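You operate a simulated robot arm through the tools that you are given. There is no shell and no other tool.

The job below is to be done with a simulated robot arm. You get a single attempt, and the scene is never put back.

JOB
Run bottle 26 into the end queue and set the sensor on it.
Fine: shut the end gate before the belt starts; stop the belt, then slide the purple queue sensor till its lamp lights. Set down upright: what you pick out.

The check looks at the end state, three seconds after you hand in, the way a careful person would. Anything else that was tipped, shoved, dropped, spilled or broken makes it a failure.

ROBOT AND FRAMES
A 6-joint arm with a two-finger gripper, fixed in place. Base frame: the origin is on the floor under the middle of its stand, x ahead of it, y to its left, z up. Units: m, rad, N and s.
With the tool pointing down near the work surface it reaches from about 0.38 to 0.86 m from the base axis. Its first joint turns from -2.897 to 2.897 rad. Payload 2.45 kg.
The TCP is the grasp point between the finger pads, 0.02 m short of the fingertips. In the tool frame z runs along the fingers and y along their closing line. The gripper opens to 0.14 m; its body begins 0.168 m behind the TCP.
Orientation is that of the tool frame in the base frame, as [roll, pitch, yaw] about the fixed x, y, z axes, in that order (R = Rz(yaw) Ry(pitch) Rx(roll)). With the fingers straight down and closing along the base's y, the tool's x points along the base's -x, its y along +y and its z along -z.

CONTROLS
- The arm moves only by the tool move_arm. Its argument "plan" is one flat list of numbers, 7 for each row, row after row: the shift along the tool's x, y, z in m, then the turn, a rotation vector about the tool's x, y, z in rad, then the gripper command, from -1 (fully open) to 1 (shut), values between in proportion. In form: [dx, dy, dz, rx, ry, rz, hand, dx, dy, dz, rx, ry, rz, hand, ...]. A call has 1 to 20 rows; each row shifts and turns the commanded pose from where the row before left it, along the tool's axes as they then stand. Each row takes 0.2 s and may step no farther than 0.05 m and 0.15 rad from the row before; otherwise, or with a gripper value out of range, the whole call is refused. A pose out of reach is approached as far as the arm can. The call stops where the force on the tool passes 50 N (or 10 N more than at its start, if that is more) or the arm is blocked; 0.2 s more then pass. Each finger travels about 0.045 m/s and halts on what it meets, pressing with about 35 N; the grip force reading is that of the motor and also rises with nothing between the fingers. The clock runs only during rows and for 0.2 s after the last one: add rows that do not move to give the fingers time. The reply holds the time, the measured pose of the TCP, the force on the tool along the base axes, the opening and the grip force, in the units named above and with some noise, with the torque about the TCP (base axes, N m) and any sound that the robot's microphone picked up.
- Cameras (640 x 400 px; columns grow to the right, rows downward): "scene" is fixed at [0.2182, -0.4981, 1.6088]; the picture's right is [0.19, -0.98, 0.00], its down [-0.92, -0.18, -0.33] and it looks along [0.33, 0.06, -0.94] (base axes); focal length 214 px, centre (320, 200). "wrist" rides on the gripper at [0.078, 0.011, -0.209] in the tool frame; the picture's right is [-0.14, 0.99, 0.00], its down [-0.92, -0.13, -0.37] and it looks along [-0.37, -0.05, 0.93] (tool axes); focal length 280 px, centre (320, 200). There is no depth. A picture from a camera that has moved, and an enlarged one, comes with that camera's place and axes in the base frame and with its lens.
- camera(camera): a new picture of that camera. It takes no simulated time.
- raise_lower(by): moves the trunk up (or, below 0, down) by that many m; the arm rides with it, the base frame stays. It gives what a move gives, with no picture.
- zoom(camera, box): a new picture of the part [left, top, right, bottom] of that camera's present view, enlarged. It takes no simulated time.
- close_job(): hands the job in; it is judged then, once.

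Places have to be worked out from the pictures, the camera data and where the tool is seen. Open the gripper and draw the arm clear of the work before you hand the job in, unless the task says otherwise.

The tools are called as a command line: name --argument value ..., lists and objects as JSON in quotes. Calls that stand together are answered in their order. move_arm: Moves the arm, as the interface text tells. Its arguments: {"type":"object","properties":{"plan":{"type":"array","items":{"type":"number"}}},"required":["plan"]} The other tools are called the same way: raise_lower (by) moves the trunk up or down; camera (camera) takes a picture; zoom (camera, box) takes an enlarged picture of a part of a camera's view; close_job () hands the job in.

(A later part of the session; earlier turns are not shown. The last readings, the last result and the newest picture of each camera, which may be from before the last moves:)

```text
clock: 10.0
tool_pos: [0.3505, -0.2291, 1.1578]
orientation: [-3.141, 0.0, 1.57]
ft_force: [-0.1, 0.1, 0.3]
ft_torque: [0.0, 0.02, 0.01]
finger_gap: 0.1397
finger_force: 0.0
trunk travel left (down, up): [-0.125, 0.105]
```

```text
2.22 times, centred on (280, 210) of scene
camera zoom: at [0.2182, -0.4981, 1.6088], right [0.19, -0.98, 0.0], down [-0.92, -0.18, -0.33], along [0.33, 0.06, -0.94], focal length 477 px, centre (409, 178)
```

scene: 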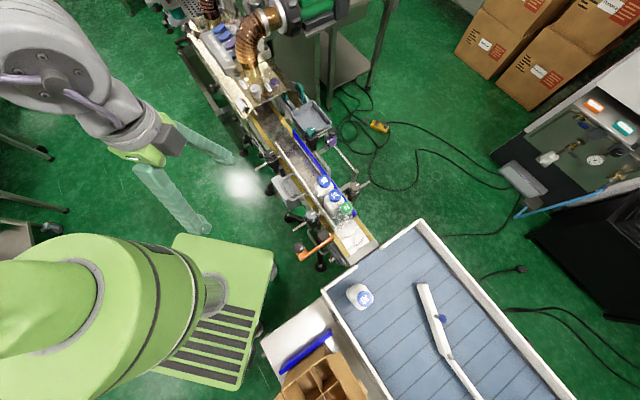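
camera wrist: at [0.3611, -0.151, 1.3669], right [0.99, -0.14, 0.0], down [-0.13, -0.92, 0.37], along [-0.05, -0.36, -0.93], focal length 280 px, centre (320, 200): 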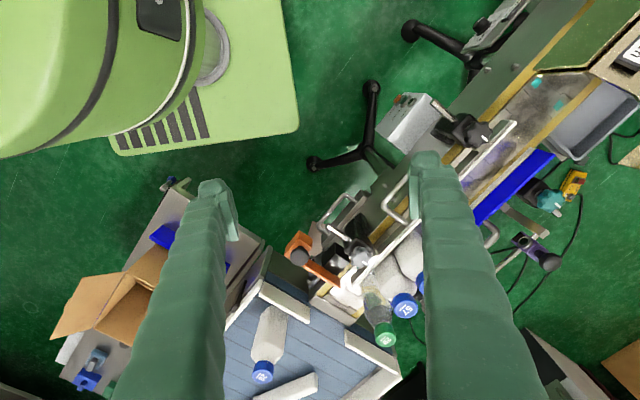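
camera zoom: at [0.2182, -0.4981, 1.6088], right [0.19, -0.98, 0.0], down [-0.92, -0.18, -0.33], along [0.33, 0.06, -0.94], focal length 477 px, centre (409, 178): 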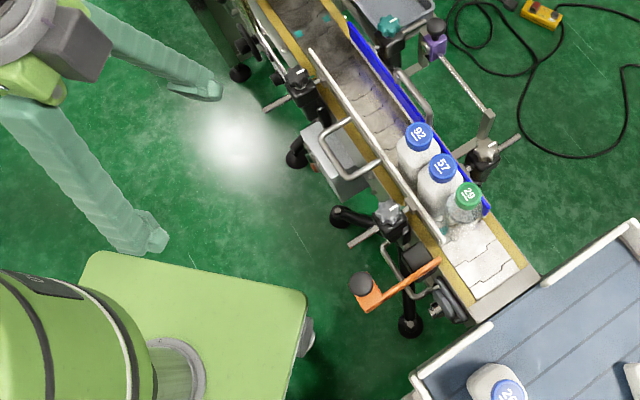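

I zoom further on the fingertips to measure their width and thickness.

zoom --camera "scene" --box '[130, 120, 250, 240]'

zoom --camera "wrist" --box '[180, 150, 480, 350]'

```text
3.33 times, centred on (190, 180) of scene
camera zoom: at [0.2182, -0.4981, 1.6088], right [0.19, -0.98, 0.0], down [-0.92, -0.18, -0.33], along [0.33, 0.06, -0.94], focal length 715 px, centre (753, 267)
```

zoom: 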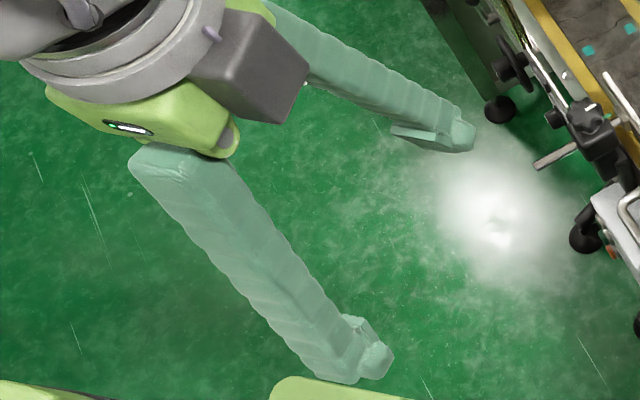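

```text
2.00 times, centred on (330, 250) of wrist
camera zoom: at [0.3611, -0.151, 1.3669], right [0.99, -0.14, 0.0], down [-0.13, -0.92, 0.37], along [-0.05, -0.36, -0.93], focal length 561 px, centre (300, 100)
```

zoom: 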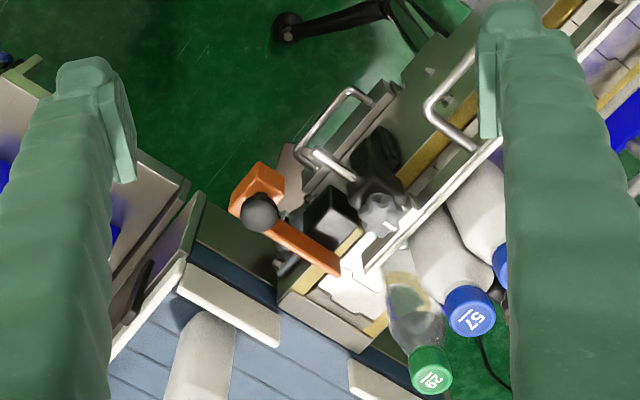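

Estimates so far: belt surface z≈0.87, bottle cap tops z≈1.005, and belt downstream direction ≈(-0.69, -0.72). I'll turn the tool to align with the belt (yaw≈2.38), close the fingers and hover behind the gate knob.

move_arm --plan '[0, 0, 0, 0, 0, -0.135, 1, 0, 0, 0, 0, 0, -0.135, 1, 0, 0, 0, 0, 0, -0.135, 1, 0, 0, 0, 0, 0, -0.135, 1, 0, 0, 0, 0, 0, -0.135, 1, 0, 0, 0, 0, 0, -0.135, 1, -0.0076, -0.0454, 0, 0, 0, 0, 1, -0.0076, -0.0454, 0, 0, 0, 0, 1, -0.0076, -0.0454, 0, 0, 0, 0, 1, -0.0076, -0.0454, 0, 0, 0, 0, 1, 0, 0, 0.04, 0, 0, 0, 1, 0, 0, 0.04, 0, 0, 0, 1]'

camera --camera "wrist"

zoom --camera "wrist" --box '[230, 120, 450, 340]'

zoom --camera "scene" --box '[260, 200, 360, 300]'

```text
clock: 12.6
tool_pos: [0.2447, -0.3833, 1.077]
orientation: [3.141, 0.001, 2.382]
ft_force: [-0.3, -0.1, -0.5]
ft_torque: [-0.03, 0.02, 0.05]
finger_gap: 0.0002
finger_force: 29.4
trunk travel left (down, up): [-0.125, 0.105]
```

```text
taken
camera wrist: at [0.1966, -0.3222, 1.2859], right [0.78, 0.62, 0.0], down [0.58, -0.73, 0.37], along [0.23, -0.29, -0.93], focal length 280 px, centre (320, 200)
```

wrist: 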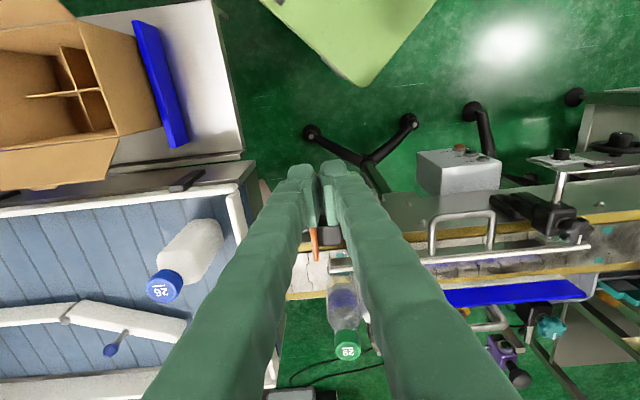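

```text
1.82 times, centred on (340, 230) of wrist
camera zoom: at [0.1966, -0.3222, 1.2859], right [0.78, 0.62, 0.0], down [0.58, -0.73, 0.37], along [0.23, -0.29, -0.93], focal length 510 px, centre (284, 146)
```

zoom: 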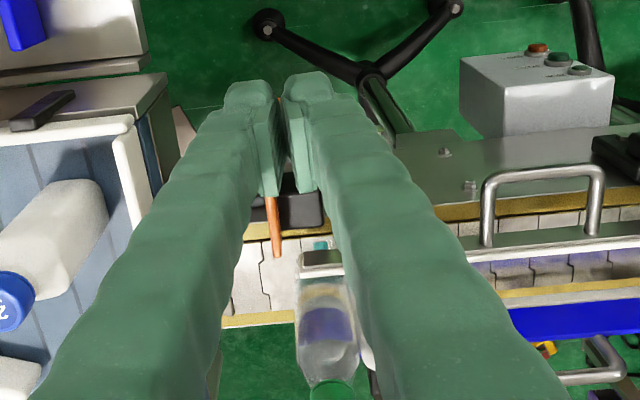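

```text
4.00 times, centred on (310, 250) of scene
camera zoom: at [0.2182, -0.4981, 1.6088], right [0.19, -0.98, 0.0], down [-0.92, -0.18, -0.33], along [0.33, 0.06, -0.94], focal length 858 px, centre (360, 0)
```

zoom: 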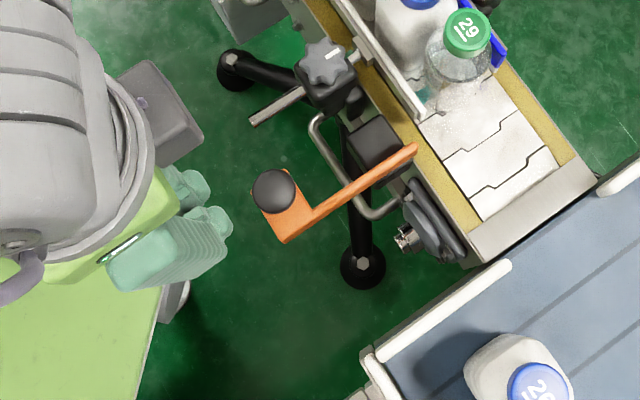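

Fingers are closed and about 55 mm behind the knob, laterally aligned within a few mm. I descend so the fingertips are just below the ball's equator (TCP z≈0.957).

move_arm --plan '[0, 0, 0.04, 0, 0, 0, 1, 0, 0, 0.04, 0, 0, 0, 1, 0, 0, 0.04, 0, 0, 0, 1, 0, 0, 0, 0, 0, 0, 1]'

zoom --camera "scene" --box '[260, 200, 360, 300]'

camera --camera "wrist"

```text
clock: 13.6
tool_pos: [0.2457, -0.3838, 0.9583]
orientation: [-3.141, 0.001, 2.382]
ft_force: [0.1, 0.6, -0.1]
ft_torque: [0.0, 0.03, -0.02]
finger_gap: 0.0
finger_force: 29.4
trunk travel left (down, up): [-0.125, 0.105]
```

```text
4.00 times, centred on (310, 250) of scene
camera zoom: at [0.2182, -0.4981, 1.6088], right [0.19, -0.98, 0.0], down [-0.92, -0.18, -0.33], along [0.33, 0.06, -0.94], focal length 858 px, centre (360, 0)
```

zoom: 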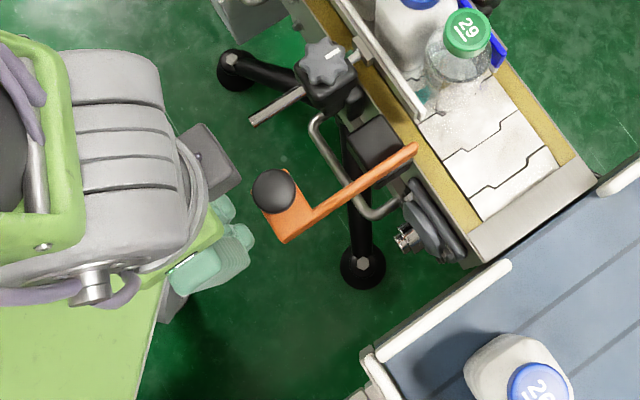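

```text
taken
camera wrist: at [0.1964, -0.3217, 1.1666], right [0.78, 0.62, 0.0], down [0.58, -0.73, 0.37], along [0.23, -0.29, -0.93], focal length 280 px, centre (320, 200)
```

wrist: 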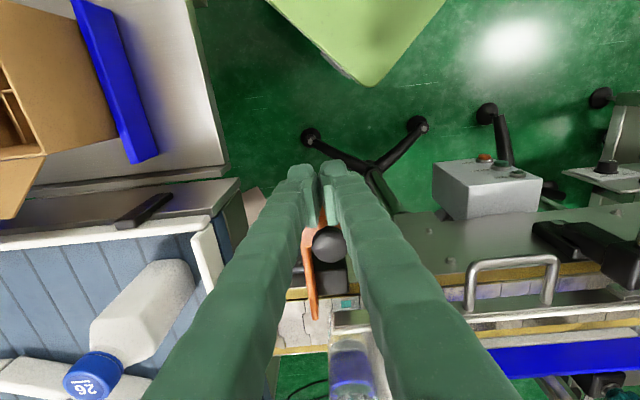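

The fingers line up with the knob along the across-belt direction in both views. I push slowly toward the belt with small steps.

move_arm --plan '[-0.012, 0, 0, 0, 0, 0, 1, -0.012, 0, 0, 0, 0, 0, 1, -0.012, 0, 0, 0, 0, 0, 1, -0.012, 0, 0, 0, 0, 0, 1]'

zoom --camera "scene" --box '[260, 200, 360, 300]'

zoom --camera "wrist" --box '[240, 140, 440, 340]'

```text
clock: 14.6
tool_pos: [0.2815, -0.4148, 0.9574]
orientation: [3.14, 0.002, 2.381]
ft_force: [-2.7, 0.5, -0.9]
ft_torque: [0.02, 0.01, -0.02]
finger_gap: 0.0
finger_force: 29.7
trunk travel left (down, up): [-0.125, 0.105]
```

```text
4.00 times, centred on (310, 250) of scene
camera zoom: at [0.2182, -0.4981, 1.6088], right [0.19, -0.98, 0.0], down [-0.92, -0.18, -0.33], along [0.33, 0.06, -0.94], focal length 858 px, centre (360, 0)
```

zoom: 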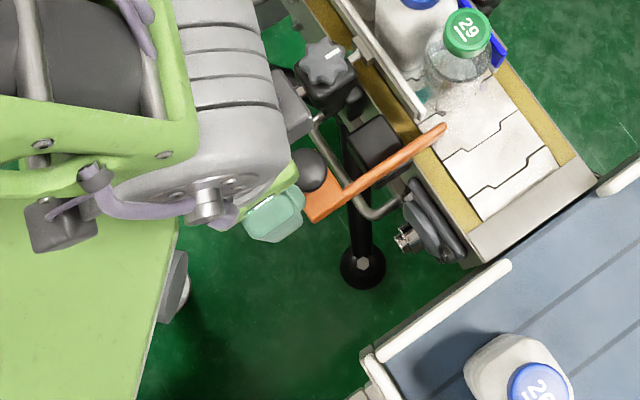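

```text
2.00 times, centred on (340, 240) of wrist
camera zoom: at [0.2319, -0.3534, 1.1663], right [0.78, 0.62, 0.0], down [0.58, -0.73, 0.37], along [0.23, -0.29, -0.93], focal length 561 px, centre (280, 120)
```

zoom: 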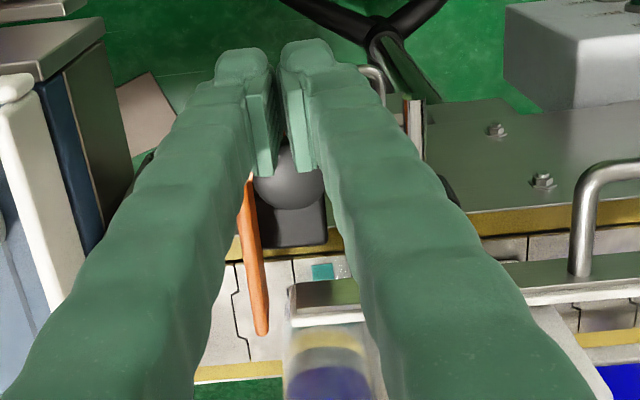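

The gate bar slides smoothly (≈3 N) and its tip is moving over the belt. I continue pushing, checking that the bar passes clear downstream of bottle 29.

move_arm --plan '[-0.01, 0, 0, 0, 0, 0, 1, -0.01, 0, 0, 0, 0, 0, 1]'

zoom --camera "scene" --box '[290, 180, 390, 280]'

```text
clock: 15.2
tool_pos: [0.2958, -0.4289, 0.9581]
orientation: [3.141, -0.001, 2.382]
ft_force: [-0.9, -0.1, -1.4]
ft_torque: [0.02, 0.04, -0.07]
finger_gap: 0.0
finger_force: 29.3
trunk travel left (down, up): [-0.125, 0.105]
```

```text
4.00 times, centred on (340, 230) of scene
camera zoom: at [0.2182, -0.4981, 1.6088], right [0.19, -0.98, 0.0], down [-0.92, -0.18, -0.33], along [0.33, 0.06, -0.94], focal length 858 px, centre (240, 80)
```

zoom: 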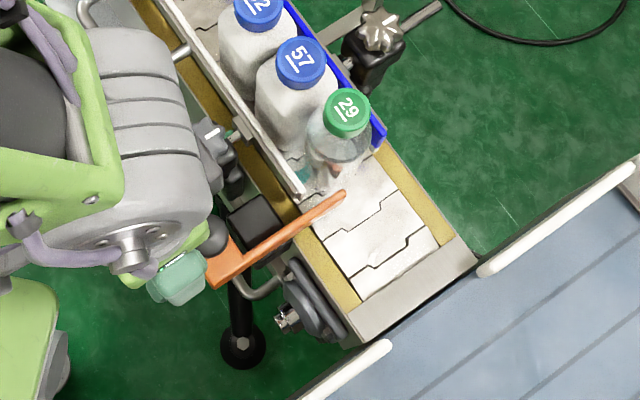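

The tip is near bottle 29's base; I zoom in closely to check the clearance before going on.

zoom --camera "scene" --box '[320, 195, 370, 245]'

zoom --camera "wrist" --box '[250, 180, 400, 340]'

```text
8.00 times, centred on (345, 220) of scene
camera zoom: at [0.2182, -0.4981, 1.6088], right [0.19, -0.98, 0.0], down [-0.92, -0.18, -0.33], along [0.33, 0.06, -0.94], focal length 1716 px, centre (120, 40)
```

zoom: 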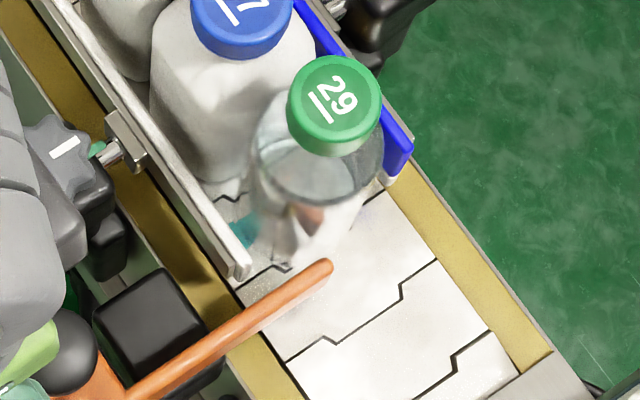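

```text
2.50 times, centred on (325, 260) of wrist
camera zoom: at [0.2461, -0.367, 1.1672], right [0.78, 0.62, 0.0], down [0.58, -0.73, 0.37], along [0.23, -0.29, -0.93], focal length 701 px, centre (308, 50)
```

zoom: 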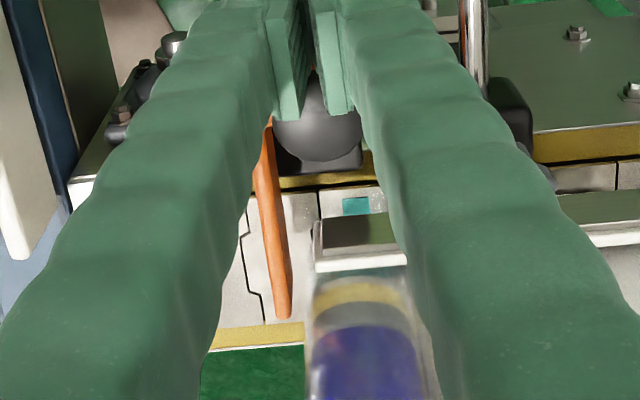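

The bar clears bottle 29 by nearly a centimetre. I push on in small steps.

move_arm --plan '[-0.01, 0, 0, 0, 0, 0, 1, -0.01, 0, 0, 0, 0, 0, 1, -0.01, 0, 0, 0, 0, 0, 1]'

zoom --camera "scene" --box '[300, 180, 380, 260]'

camera --camera "wrist"

```text
clock: 16.0
tool_pos: [0.3198, -0.4488, 0.9589]
orientation: [-3.141, -0.001, 2.382]
ft_force: [-0.4, -0.2, 0.4]
ft_torque: [0.0, 0.01, -0.04]
finger_gap: 0.0002
finger_force: 29.2
trunk travel left (down, up): [-0.125, 0.105]
```

```text
5.00 times, centred on (340, 220) of scene
camera zoom: at [0.2182, -0.4981, 1.6088], right [0.19, -0.98, 0.0], down [-0.92, -0.18, -0.33], along [0.33, 0.06, -0.94], focal length 1072 px, centre (220, 100)
```

zoom: 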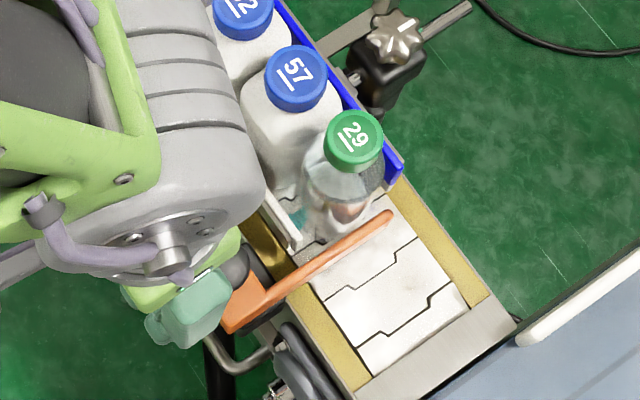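

```text
taken
camera wrist: at [0.2703, -0.3874, 1.1669], right [0.78, 0.62, 0.0], down [0.58, -0.73, 0.37], along [0.23, -0.29, -0.93], focal length 280 px, centre (320, 200)
```

wrist: 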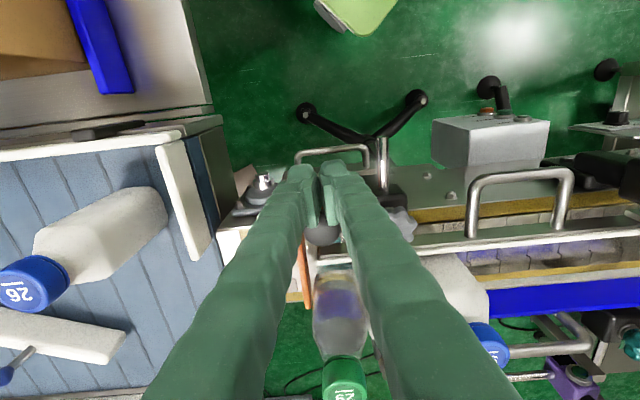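

Bar now covers about three quarters of the belt width, and nothing has been touched. I keep pushing until it stops.

move_arm --plan '[-0.01, 0, 0, 0, 0, 0, 1, -0.01, 0, 0, 0, 0, 0, 1]'

zoom --camera "scene" --box '[300, 180, 380, 260]'

```text
clock: 16.6
tool_pos: [0.3296, -0.4576, 0.958]
orientation: [3.138, -0.01, 2.381]
ft_force: [-23.5, 17.6, 7.9]
ft_torque: [0.13, 0.13, -0.26]
finger_gap: 0.0
finger_force: 29.4
trunk travel left (down, up): [-0.125, 0.105]
```

```text
5.00 times, centred on (340, 220) of scene
camera zoom: at [0.2182, -0.4981, 1.6088], right [0.19, -0.98, 0.0], down [-0.92, -0.18, -0.33], along [0.33, 0.06, -0.94], focal length 1072 px, centre (220, 100)
```

zoom: 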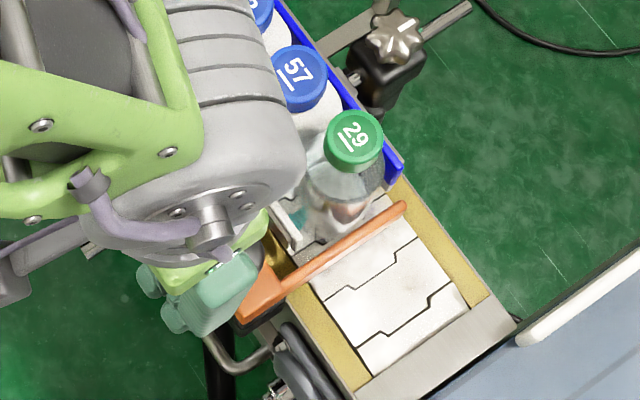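

The push force jumped to about 29 N: the gate is at its end stop with the bar's tip on the far edge of the belt, so it is shut. I back straight off and rise.

move_arm --plan '[0.02, 0, 0, 0, 0, 0, 1, 0.04, 0, 0, 0, 0, 0, 1, 0.02, 0, -0.03, 0, 0, 0, 1, 0, 0, -0.05, 0, 0, 0, 1, 0, 0, -0.05, 0, 0, 0, 0, 0, 0, -0.05, 0, 0, 0, -0.5, 0, 0, 0, 0, 0, 0, -1]'

zoom --camera "scene" --box '[280, 170, 400, 270]'

camera --camera "wrist"

```text
clock: 18.2
tool_pos: [0.2757, -0.406, 1.1392]
orientation: [-3.142, 0.0, 2.382]
ft_force: [0.2, 0.4, -0.5]
ft_torque: [0.01, 0.0, 0.02]
finger_gap: 0.0669
finger_force: 0.0
trunk travel left (down, up): [-0.125, 0.105]
```

```text
4.00 times, centred on (340, 220) of scene
camera zoom: at [0.2182, -0.4981, 1.6088], right [0.19, -0.98, 0.0], down [-0.92, -0.18, -0.33], along [0.33, 0.06, -0.94], focal length 858 px, centre (240, 120)
```

zoom: 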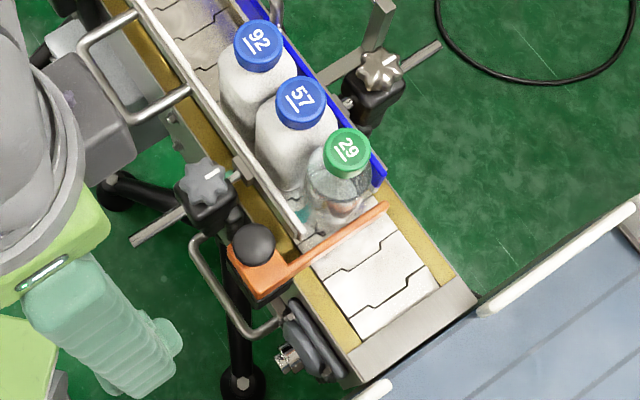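

```text
taken
camera wrist: at [0.2262, -0.3441, 1.3478], right [0.78, 0.62, 0.0], down [0.58, -0.73, 0.37], along [0.23, -0.29, -0.93], focal length 280 px, centre (320, 200)
```

wrist: 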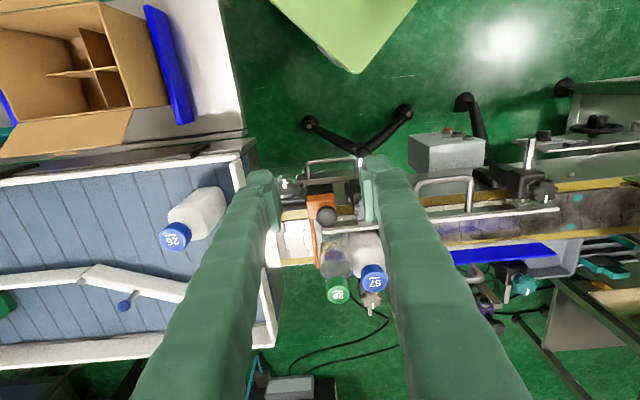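

The gate is clearly shut across the belt just downstream of bottle 29, with nothing else disturbed. Next I move to hover over bottle 26 with the gripper open and check its orientation.

move_arm --plan '[-0.0171, -0.0437, -0.005, 0, 0, 0, -1, -0.0171, -0.0437, -0.005, 0, 0, 0, -1, -0.0171, -0.0437, 0, 0, 0, 0, -1, -0.0171, -0.0437, 0, 0, 0, 0, -1, -0.0171, -0.0437, 0, 0, 0, 0, -1, 0, 0, 0, 0, 0, 0, -1]'

camera --camera "wrist"

zoom --camera "wrist" --box '[240, 90, 400, 250]'

```text
clock: 19.6
tool_pos: [0.1865, -0.6216, 1.1492]
orientation: [3.141, 0.0, 2.382]
ft_force: [0.5, -0.2, 0.6]
ft_torque: [0.01, 0.03, 0.0]
finger_gap: 0.1403
finger_force: 0.0
trunk travel left (down, up): [-0.125, 0.105]
```

```text
taken
camera wrist: at [0.1371, -0.5595, 1.3579], right [0.78, 0.62, 0.0], down [0.58, -0.73, 0.37], along [0.23, -0.29, -0.93], focal length 280 px, centre (320, 200)
```

wrist: 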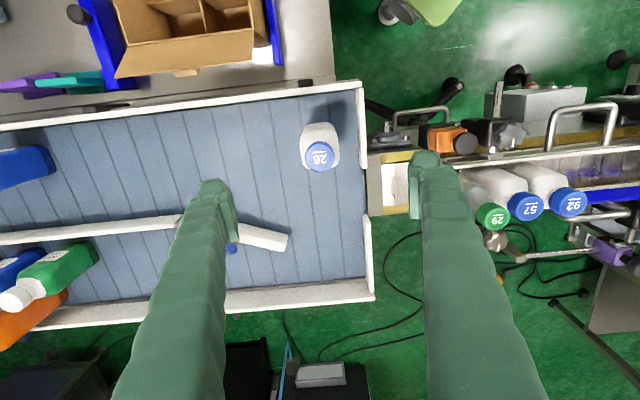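

```text
2.50 times, centred on (320, 170) of wrist
camera zoom: at [0.1371, -0.5595, 1.3579], right [0.78, 0.62, 0.0], down [0.58, -0.73, 0.37], along [0.23, -0.29, -0.93], focal length 701 px, centre (320, 275)
```

zoom: 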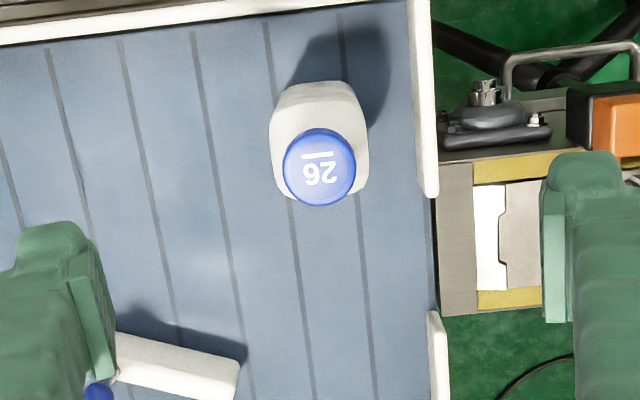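

The hand is centred over the cap within a couple of mm. I enlarge the bottle to measure its rotation relative to the gripper.

zoom --camera "wrist" --box '[290, 110, 350, 180]'

zoom --camera "wrist" --box '[440, 100, 620, 260]'

```text
5.71 times, centred on (320, 145) of wrist
camera zoom: at [0.1371, -0.5595, 1.3579], right [0.78, 0.62, 0.0], down [0.58, -0.73, 0.37], along [0.23, -0.29, -0.93], focal length 1602 px, centre (320, 514)
```

zoom: 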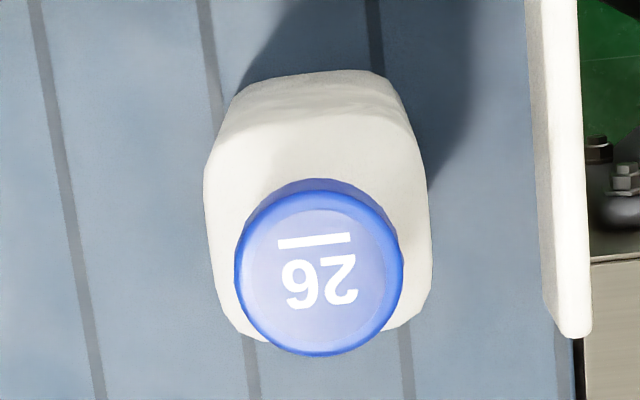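

```text
2.50 times, centred on (530, 180) of wrist
camera zoom: at [0.1371, -0.5595, 1.3579], right [0.78, 0.62, 0.0], down [0.58, -0.73, 0.37], along [0.23, -0.29, -0.93], focal length 701 px, centre (-205, 250)
```

zoom: 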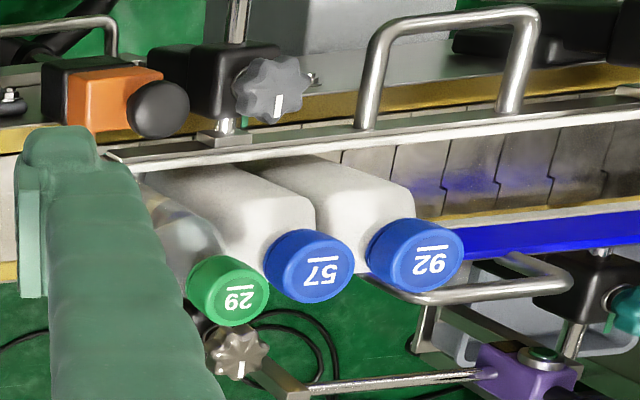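

Bottle 26 is aligned with the gripper within 2° and its body is about 58 mm wide; the table rim top is only z≈0.90. I descend around the body to TCP z≈0.945 with the hand open, and do not close yet.

move_arm --plan '[-0.003, 0, 0.04, 0, 0, 0, -1, 0, 0, 0.04, 0, 0, 0, -1, 0, 0, 0.04, 0, 0, 0, -1, 0, 0, 0.04, 0, 0, 0, -1, 0, 0, 0.044, 0, 0, 0, -1]'

camera --camera "wrist"

zoom --camera "scene" --box '[310, 240, 430, 340]'

```text
clock: 20.8
tool_pos: [0.1905, -0.6275, 0.9455]
orientation: [-3.14, 0.0, 2.383]
ft_force: [-0.7, 0.4, -0.4]
ft_torque: [0.0, 0.0, -0.01]
finger_gap: 0.14
finger_force: 0.0
trunk travel left (down, up): [-0.125, 0.105]
```

```text
taken
camera wrist: at [0.1414, -0.5653, 1.1543], right [0.78, 0.62, 0.0], down [0.58, -0.73, 0.37], along [0.23, -0.29, -0.93], focal length 280 px, centre (320, 200)
```

wrist: 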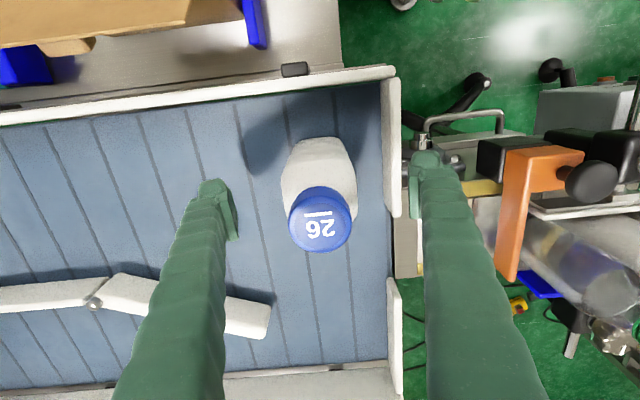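

```text
4.00 times, centred on (370, 290) of scene
camera zoom: at [0.2182, -0.4981, 1.6088], right [0.19, -0.98, 0.0], down [-0.92, -0.18, -0.33], along [0.33, 0.06, -0.94], focal length 858 px, centre (120, -160)
```

zoom: 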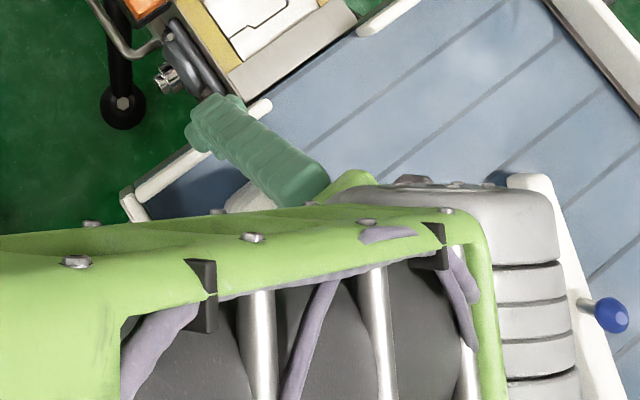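

The bottle sits midway between the fingers, about 6 mm off in the other direction. I shift by that and close on the body.

move_arm --plan '[0.006, 0, 0, 0, 0, 0, -1, 0, 0, 0, 0, 0, 0, 0, 0, 0, 0, 0, 0, 0, 0.3, 0, 0, 0, 0, 0, 0, 0.4, 0, 0, 0, 0, 0, 0, 0.4, 0, 0, 0, 0, 0, 0, 0.4, 0, 0, 0, 0, 0, 0, 0.4, 0, 0, 0, 0, 0, 0, 0.4]'

camera --camera "wrist"

```text
clock: 22.6
tool_pos: [0.1858, -0.6223, 0.9447]
orientation: [-3.14, 0.001, 2.382]
ft_force: [0.0, 1.6, 1.0]
ft_torque: [0.0, 0.01, -0.01]
finger_gap: 0.0556
finger_force: 35.1
trunk travel left (down, up): [-0.125, 0.105]
```

```text
taken
camera wrist: at [0.1364, -0.5603, 1.1546], right [0.78, 0.62, 0.0], down [0.58, -0.73, 0.37], along [0.23, -0.29, -0.93], focal length 280 px, centre (320, 200)
```

wrist: 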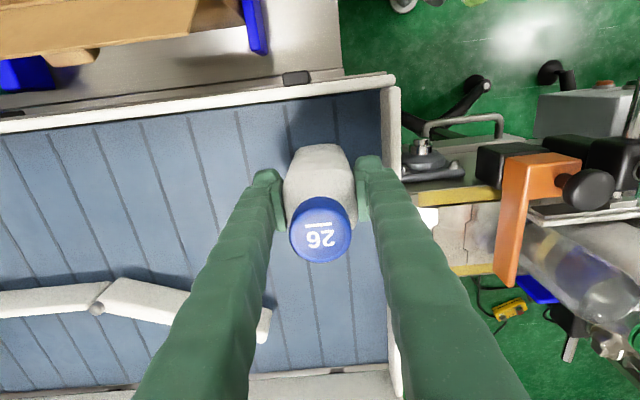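

The bottle is held: gap 55.6 mm, grip 35 N, cap centred. I lift it straight up 0.2 m.

move_arm --plan '[0, 0, -0.01, 0, 0, 0, 0.4, 0, 0, -0.03, 0, 0, 0, 0.4, 0, 0, -0.04, 0, 0, 0, 0.4, 0, 0, -0.04, 0, 0, 0, 0.4, 0, 0, -0.04, 0, 0, 0, 0.4, 0, 0, -0.04, 0, 0, 0, 0.4, 0, 0, 0, 0, 0, 0, 0.4]'

camera --camera "wrist"

zoom --camera "scene" --box '[290, 200, 450, 340]'

```text
clock: 24.2
tool_pos: [0.1856, -0.625, 1.1452]
orientation: [3.141, 0.002, 2.382]
ft_force: [-0.3, 0.0, -3.9]
ft_torque: [0.02, 0.01, -0.02]
finger_gap: 0.0554
finger_force: 35.2
trunk travel left (down, up): [-0.125, 0.105]
```

```text
taken
camera wrist: at [0.1359, -0.5627, 1.3539], right [0.78, 0.62, 0.0], down [0.58, -0.73, 0.37], along [0.23, -0.29, -0.93], focal length 280 px, centre (320, 200)
```

wrist: 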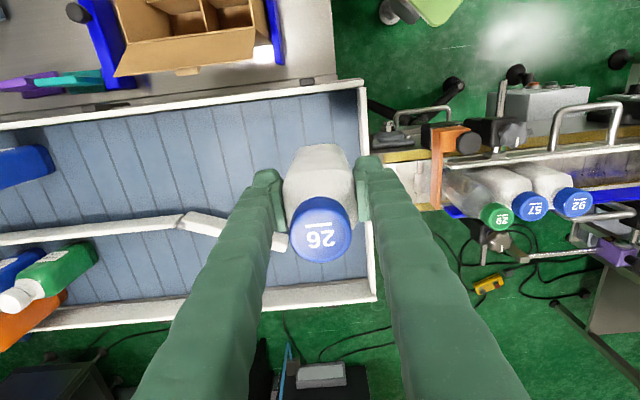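

```text
2.86 times, centred on (370, 270) of scene
camera zoom: at [0.2182, -0.4981, 1.6088], right [0.19, -0.98, 0.0], down [-0.92, -0.18, -0.33], along [0.33, 0.06, -0.94], focal length 613 px, centre (177, 0)
```

zoom: 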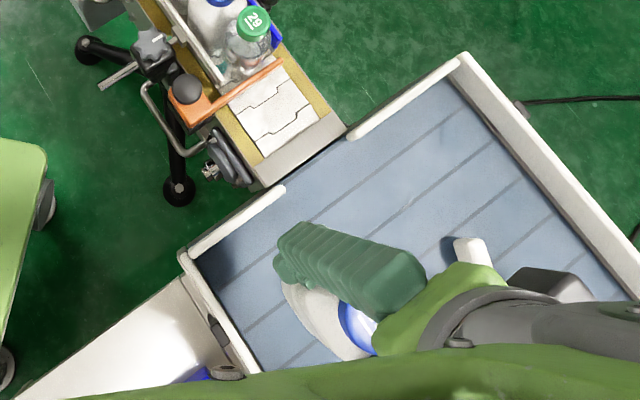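

Bottle 26 is lifted clear (about 4 N weight) and still upright. I raise a little more and carry it upstream along the belt to above the free stretch behind bottle 92 (≈(0.591, -0.355)).

move_arm --plan '[0, 0, -0.03, 0, 0, 0, 0.4, -0.009, 0.0396, 0, 0, 0, 0, 0.4, -0.009, 0.0396, 0, 0, 0, 0, 0.4, -0.009, 0.0396, 0, 0, 0, 0, 0.4, -0.009, 0.0396, 0, 0, 0, 0, 0.4, -0.009, 0.0396, 0, 0, 0, 0, 0.4, -0.009, 0.0396, 0, 0, 0, 0, 0.4, -0.009, 0.0396, 0, 0, 0, 0, 0.4, -0.009, 0.0396, 0, 0, 0, 0, 0.4, -0.009, 0.0396, 0, 0, 0, 0, 0.4, -0.009, 0.0396, 0, 0, 0, 0, 0.4, -0.009, 0.0396, 0, 0, 0, 0, 0.4, -0.009, 0.0396, 0, 0, 0, 0, 0.4, 0, 0, 0, 0, 0, 0, 0.4]'

camera --camera "wrist"

zoom --camera "scene" --box '[240, 90, 400, 230]'

```text
clock: 27.2
tool_pos: [0.5906, -0.3535, 1.1742]
orientation: [-3.142, 0.0, 2.381]
ft_force: [0.1, 0.1, -3.3]
ft_torque: [0.03, 0.02, 0.03]
finger_gap: 0.0554
finger_force: 35.0
trunk travel left (down, up): [-0.125, 0.105]
```

```text
taken
camera wrist: at [0.5406, -0.2908, 1.3822], right [0.78, 0.62, 0.0], down [0.58, -0.73, 0.37], along [0.23, -0.29, -0.93], focal length 280 px, centre (320, 200)
```

wrist: 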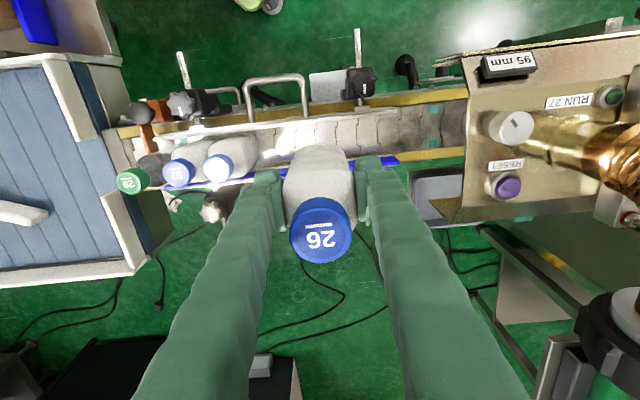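

```text
2.86 times, centred on (320, 160) of scene
camera zoom: at [0.2182, -0.4981, 1.6088], right [0.19, -0.98, 0.0], down [-0.92, -0.18, -0.33], along [0.33, 0.06, -0.94], focal length 613 px, centre (320, 314)
```

zoom: 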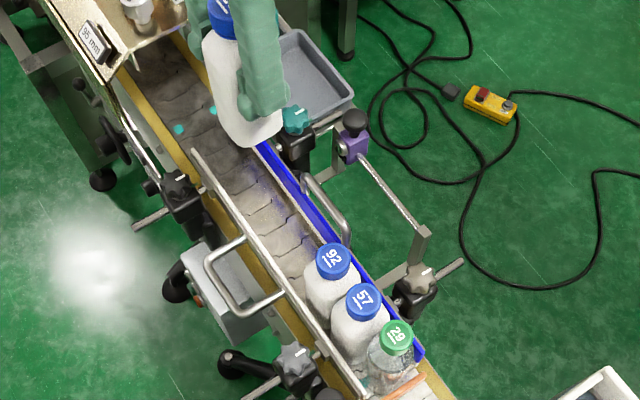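

The bottle hangs above the belt behind 92. I zoom to check that its vertical projection falls midway between the rails before lowering.

zoom --camera "wrist" --box '[180, 80, 440, 240]'

```text
2.46 times, centred on (310, 160) of wrist
camera zoom: at [0.5406, -0.2908, 1.3822], right [0.78, 0.62, 0.0], down [0.58, -0.73, 0.37], along [0.23, -0.29, -0.93], focal length 690 px, centre (345, 298)
```

zoom: 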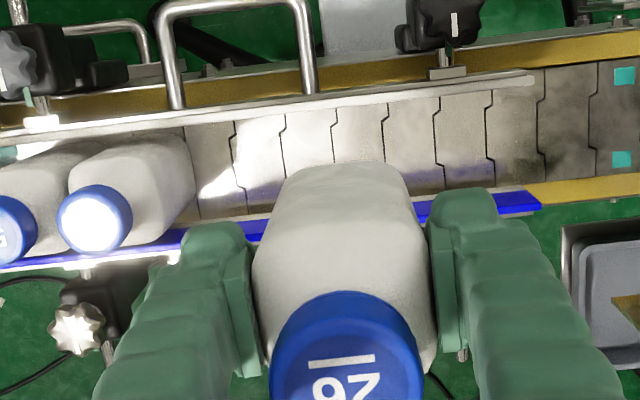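

The rails and bottle 92 measured in this same image agree with bottle 26's lateral position to within 2–3 mm. I lower it until the base is just above the rail tops (TCP z≈1.015) and recheck.

move_arm --plan '[-0.002, 0, 0.04, 0, 0, 0, 0.4, 0, 0, 0.04, 0, 0, 0, 0.4, 0, 0, 0.04, 0, 0, 0, 0.4, 0, 0, 0.035, 0, 0, 0, 0.4, 0, 0, 0, 0, 0, 0, 0.4]'

camera --camera "wrist"

zoom --camera "scene" --box '[260, 110, 360, 210]'

zoom --camera "wrist" --box '[200, 60, 440, 220]'

```text
clock: 28.4
tool_pos: [0.5911, -0.3544, 1.0173]
orientation: [3.141, 0.001, 2.38]
ft_force: [-1.4, 0.6, -2.7]
ft_torque: [0.02, 0.01, -0.01]
finger_gap: 0.0554
finger_force: 34.9
trunk travel left (down, up): [-0.125, 0.105]
```

```text
taken
camera wrist: at [0.541, -0.2925, 1.2268], right [0.78, 0.62, 0.0], down [0.58, -0.73, 0.37], along [0.23, -0.29, -0.93], focal length 280 px, centre (320, 200)
```

wrist: 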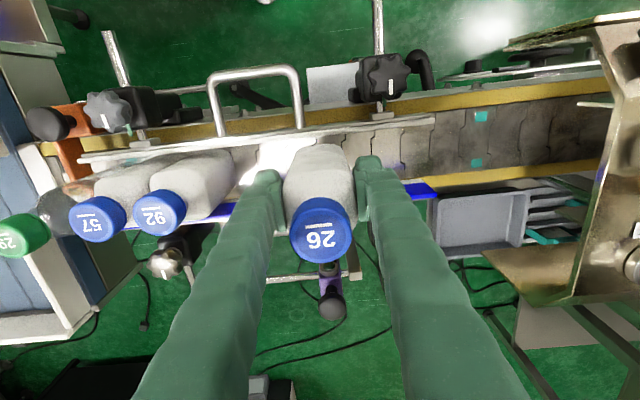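

```text
4.00 times, centred on (310, 160) of scene
camera zoom: at [0.2182, -0.4981, 1.6088], right [0.19, -0.98, 0.0], down [-0.92, -0.18, -0.33], along [0.33, 0.06, -0.94], focal length 858 px, centre (360, 360)
```

zoom: 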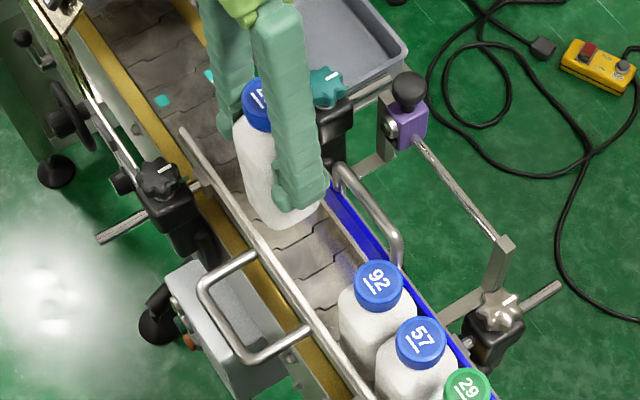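

```text
2.50 times, centred on (320, 140) of wrist
camera zoom: at [0.541, -0.2925, 1.2268], right [0.78, 0.62, 0.0], down [0.58, -0.73, 0.37], along [0.23, -0.29, -0.93], focal length 701 px, centre (320, 350)
```

zoom: 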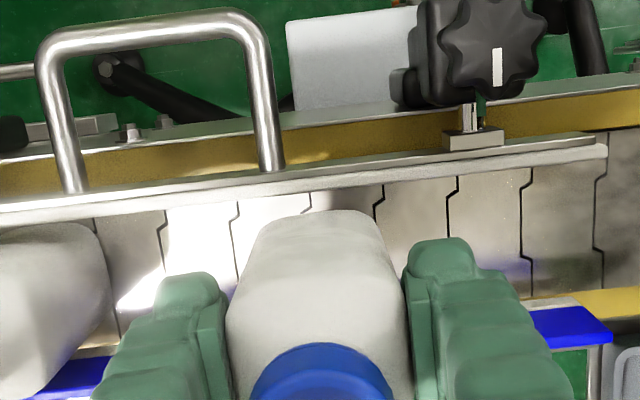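

At this height I can measure better: rails' inner edges lie at about 46 mm and 110 mm ahead of the camera, the existing bottles centre at ~77 mm, and bottle 26 at ~82 mm. I shift it 4.5 mm toward the near side and lower 1 cm, then recheck.

move_arm --plan '[0.0045, 0, 0, 0, 0, 0, 0.4, 0, 0, 0.01, 0, 0, 0, 0.4, 0, 0, 0, 0, 0, 0, 0.4]'

camera --camera "wrist"

zoom --camera "wrist" --box '[270, 100, 370, 160]'

zoom --camera "scene" --box '[285, 130, 345, 190]'

zoom --camera "wrist" --box '[200, 100, 450, 260]'

```text
clock: 29.2
tool_pos: [0.5871, -0.3502, 1.0088]
orientation: [3.14, 0.0, 2.383]
ft_force: [0.2, -0.2, -3.8]
ft_torque: [0.01, 0.02, -0.02]
finger_gap: 0.0554
finger_force: 34.7
trunk travel left (down, up): [-0.125, 0.105]
```

```text
taken
camera wrist: at [0.5384, -0.2897, 1.2173], right [0.78, 0.62, 0.0], down [0.58, -0.73, 0.37], along [0.23, -0.29, -0.93], focal length 280 px, centre (320, 200)
```

wrist: 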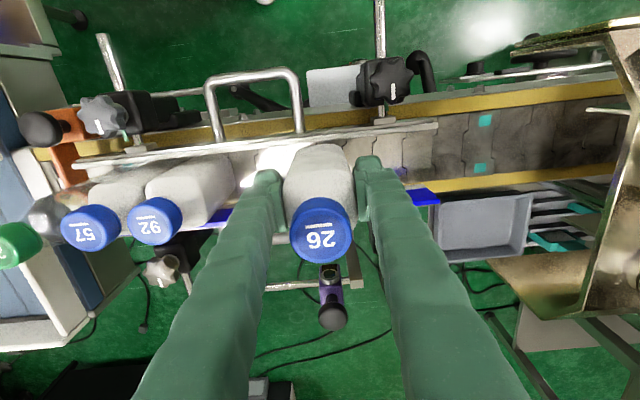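

```text
6.40 times, centred on (320, 130) of wrist
camera zoom: at [0.5384, -0.2897, 1.2173], right [0.78, 0.62, 0.0], down [0.58, -0.73, 0.37], along [0.23, -0.29, -0.93], focal length 1794 px, centre (320, 648)
```

zoom: 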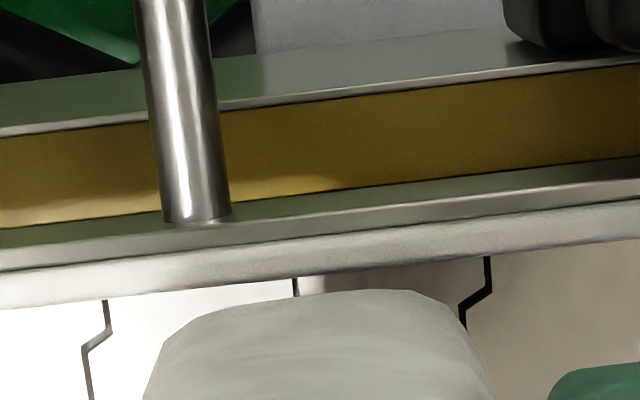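

```text
6.67 times, centred on (315, 160) of scene
camera zoom: at [0.2182, -0.4981, 1.6088], right [0.19, -0.98, 0.0], down [-0.92, -0.18, -0.33], along [0.33, 0.06, -0.94], focal length 1430 px, centre (353, 467)
```

zoom: 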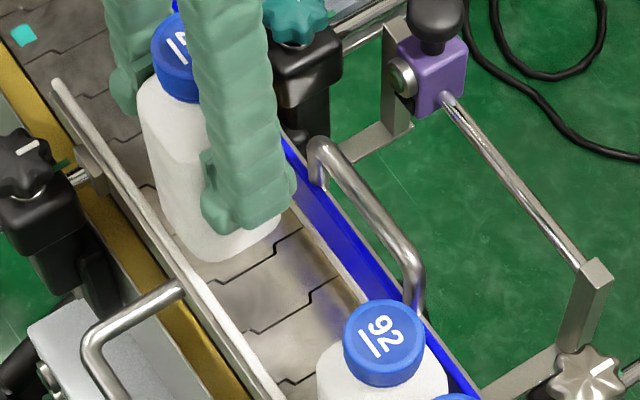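

```text
2.50 times, centred on (325, 180) of wrist
camera zoom: at [0.5384, -0.2897, 1.2173], right [0.78, 0.62, 0.0], down [0.58, -0.73, 0.37], along [0.23, -0.29, -0.93], focal length 701 px, centre (308, 250)
```

zoom: 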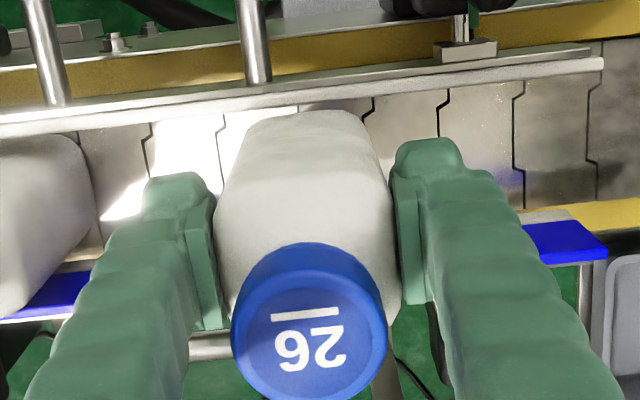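

Bottle 26's cap now lines up laterally with 92's cap within about 1 mm. The rail gap leaves only a few mm, so I zoom on bottle 92 next to the near rail and on the far rail as references.

zoom --camera "wrist" --box '[130, 120, 250, 200]'

zoom --camera "wrist" --box '[380, 150, 460, 210]'

zoom --camera "scene" --box '[285, 145, 325, 175]'

zoom --camera "scene" --box '[305, 170, 355, 225]'

```text
5.00 times, centred on (190, 160) of wrist
camera zoom: at [0.5384, -0.2897, 1.2173], right [0.78, 0.62, 0.0], down [0.58, -0.73, 0.37], along [0.23, -0.29, -0.93], focal length 1402 px, centre (970, 400)
```

zoom: 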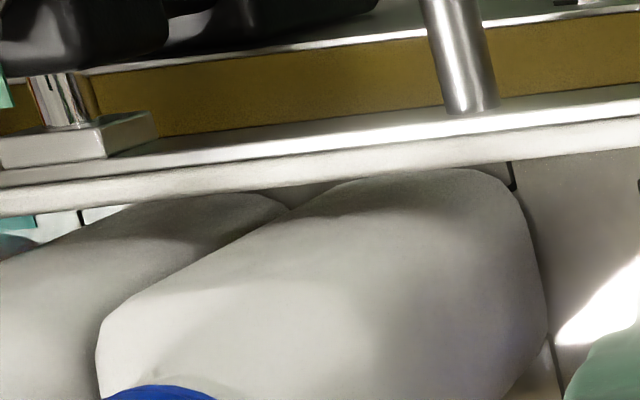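

```text
6.67 times, centred on (420, 180) of wrist
camera zoom: at [0.5384, -0.2897, 1.2173], right [0.78, 0.62, 0.0], down [0.58, -0.73, 0.37], along [0.23, -0.29, -0.93], focal length 1869 px, centre (-347, 333)
```

zoom: 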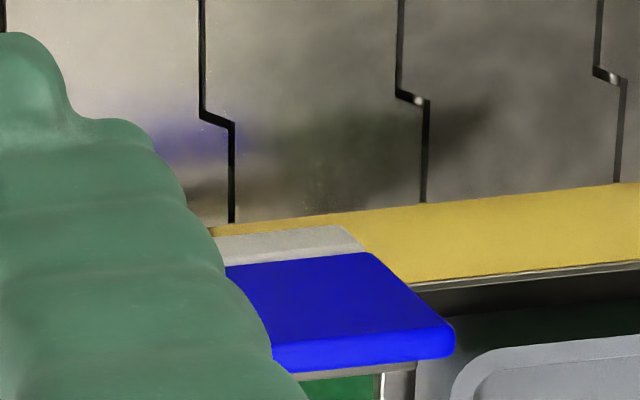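

```text
13.33 times, centred on (305, 160) of scene
camera zoom: at [0.2182, -0.4981, 1.6088], right [0.19, -0.98, 0.0], down [-0.92, -0.18, -0.33], along [0.33, 0.06, -0.94], focal length 2860 px, centre (520, 733)
```

zoom: 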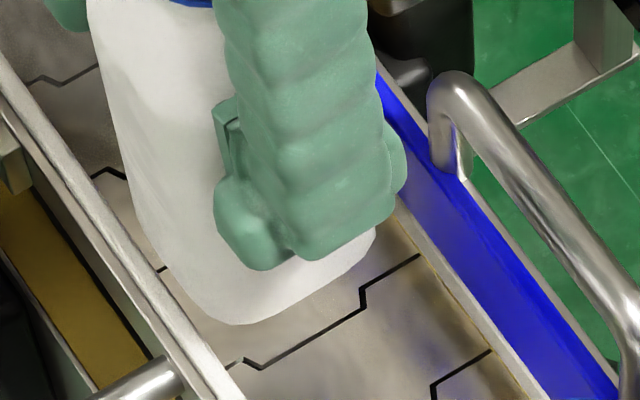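

```text
7.27 times, centred on (330, 198) of scene
camera zoom: at [0.2182, -0.4981, 1.6088], right [0.19, -0.98, 0.0], down [-0.92, -0.18, -0.33], along [0.33, 0.06, -0.94], focal length 1560 px, centre (247, 218)
```

zoom: 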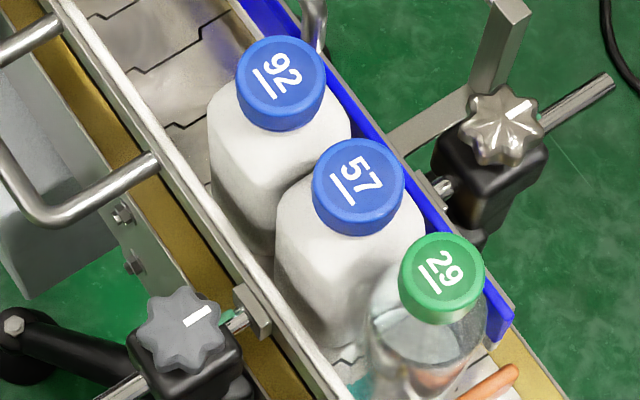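

The base-edge measurements in both cameras put bottle 26 right at the near rail's inner edge, so I shift it 3.5 mm toward the far rail and lower slowly below rail-top height, watching the force.

move_arm --plan '[-0.0035, 0, 0, 0, 0, 0, 0.4, 0, 0, 0.005, 0, 0, 0, 0.4, 0, 0, 0.005, 0, 0, 0, 0.4]'

zoom --camera "wrist" --box '[270, 100, 370, 160]'

zoom --camera "scene" --box '[285, 145, 325, 175]'

```text
clock: 30.0
tool_pos: [0.5912, -0.3527, 0.9994]
orientation: [3.141, 0.001, 2.382]
ft_force: [1.2, -0.1, -3.3]
ft_torque: [0.02, 0.0, 0.03]
finger_gap: 0.0558
finger_force: 35.1
trunk travel left (down, up): [-0.125, 0.105]
```

```text
6.40 times, centred on (320, 130) of wrist
camera zoom: at [0.5411, -0.2921, 1.2081], right [0.78, 0.62, 0.0], down [0.58, -0.73, 0.37], along [0.23, -0.29, -0.93], focal length 1794 px, centre (320, 648)
```

zoom: 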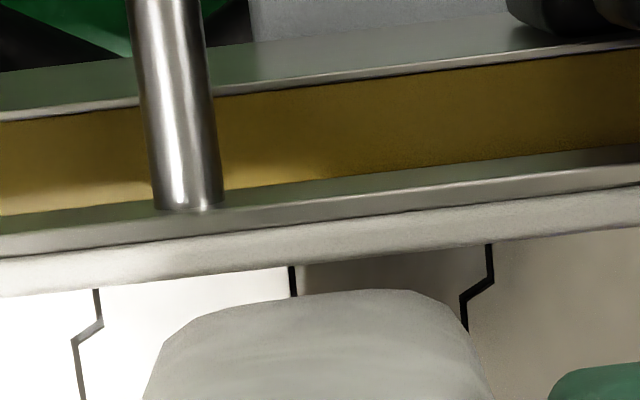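

```text
13.33 times, centred on (305, 160) of scene
camera zoom: at [0.2182, -0.4981, 1.6088], right [0.19, -0.98, 0.0], down [-0.92, -0.18, -0.33], along [0.33, 0.06, -0.94], focal length 2860 px, centre (520, 733)
```

zoom: 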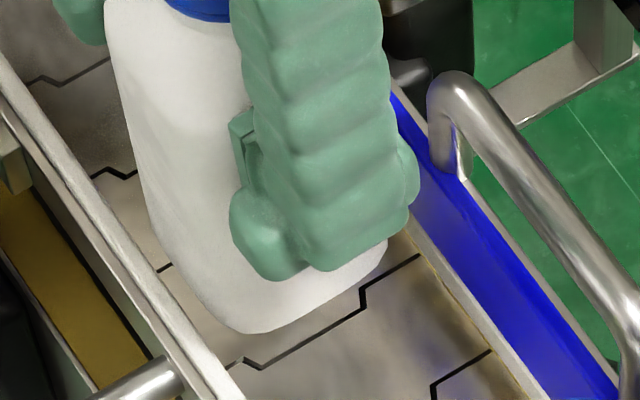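

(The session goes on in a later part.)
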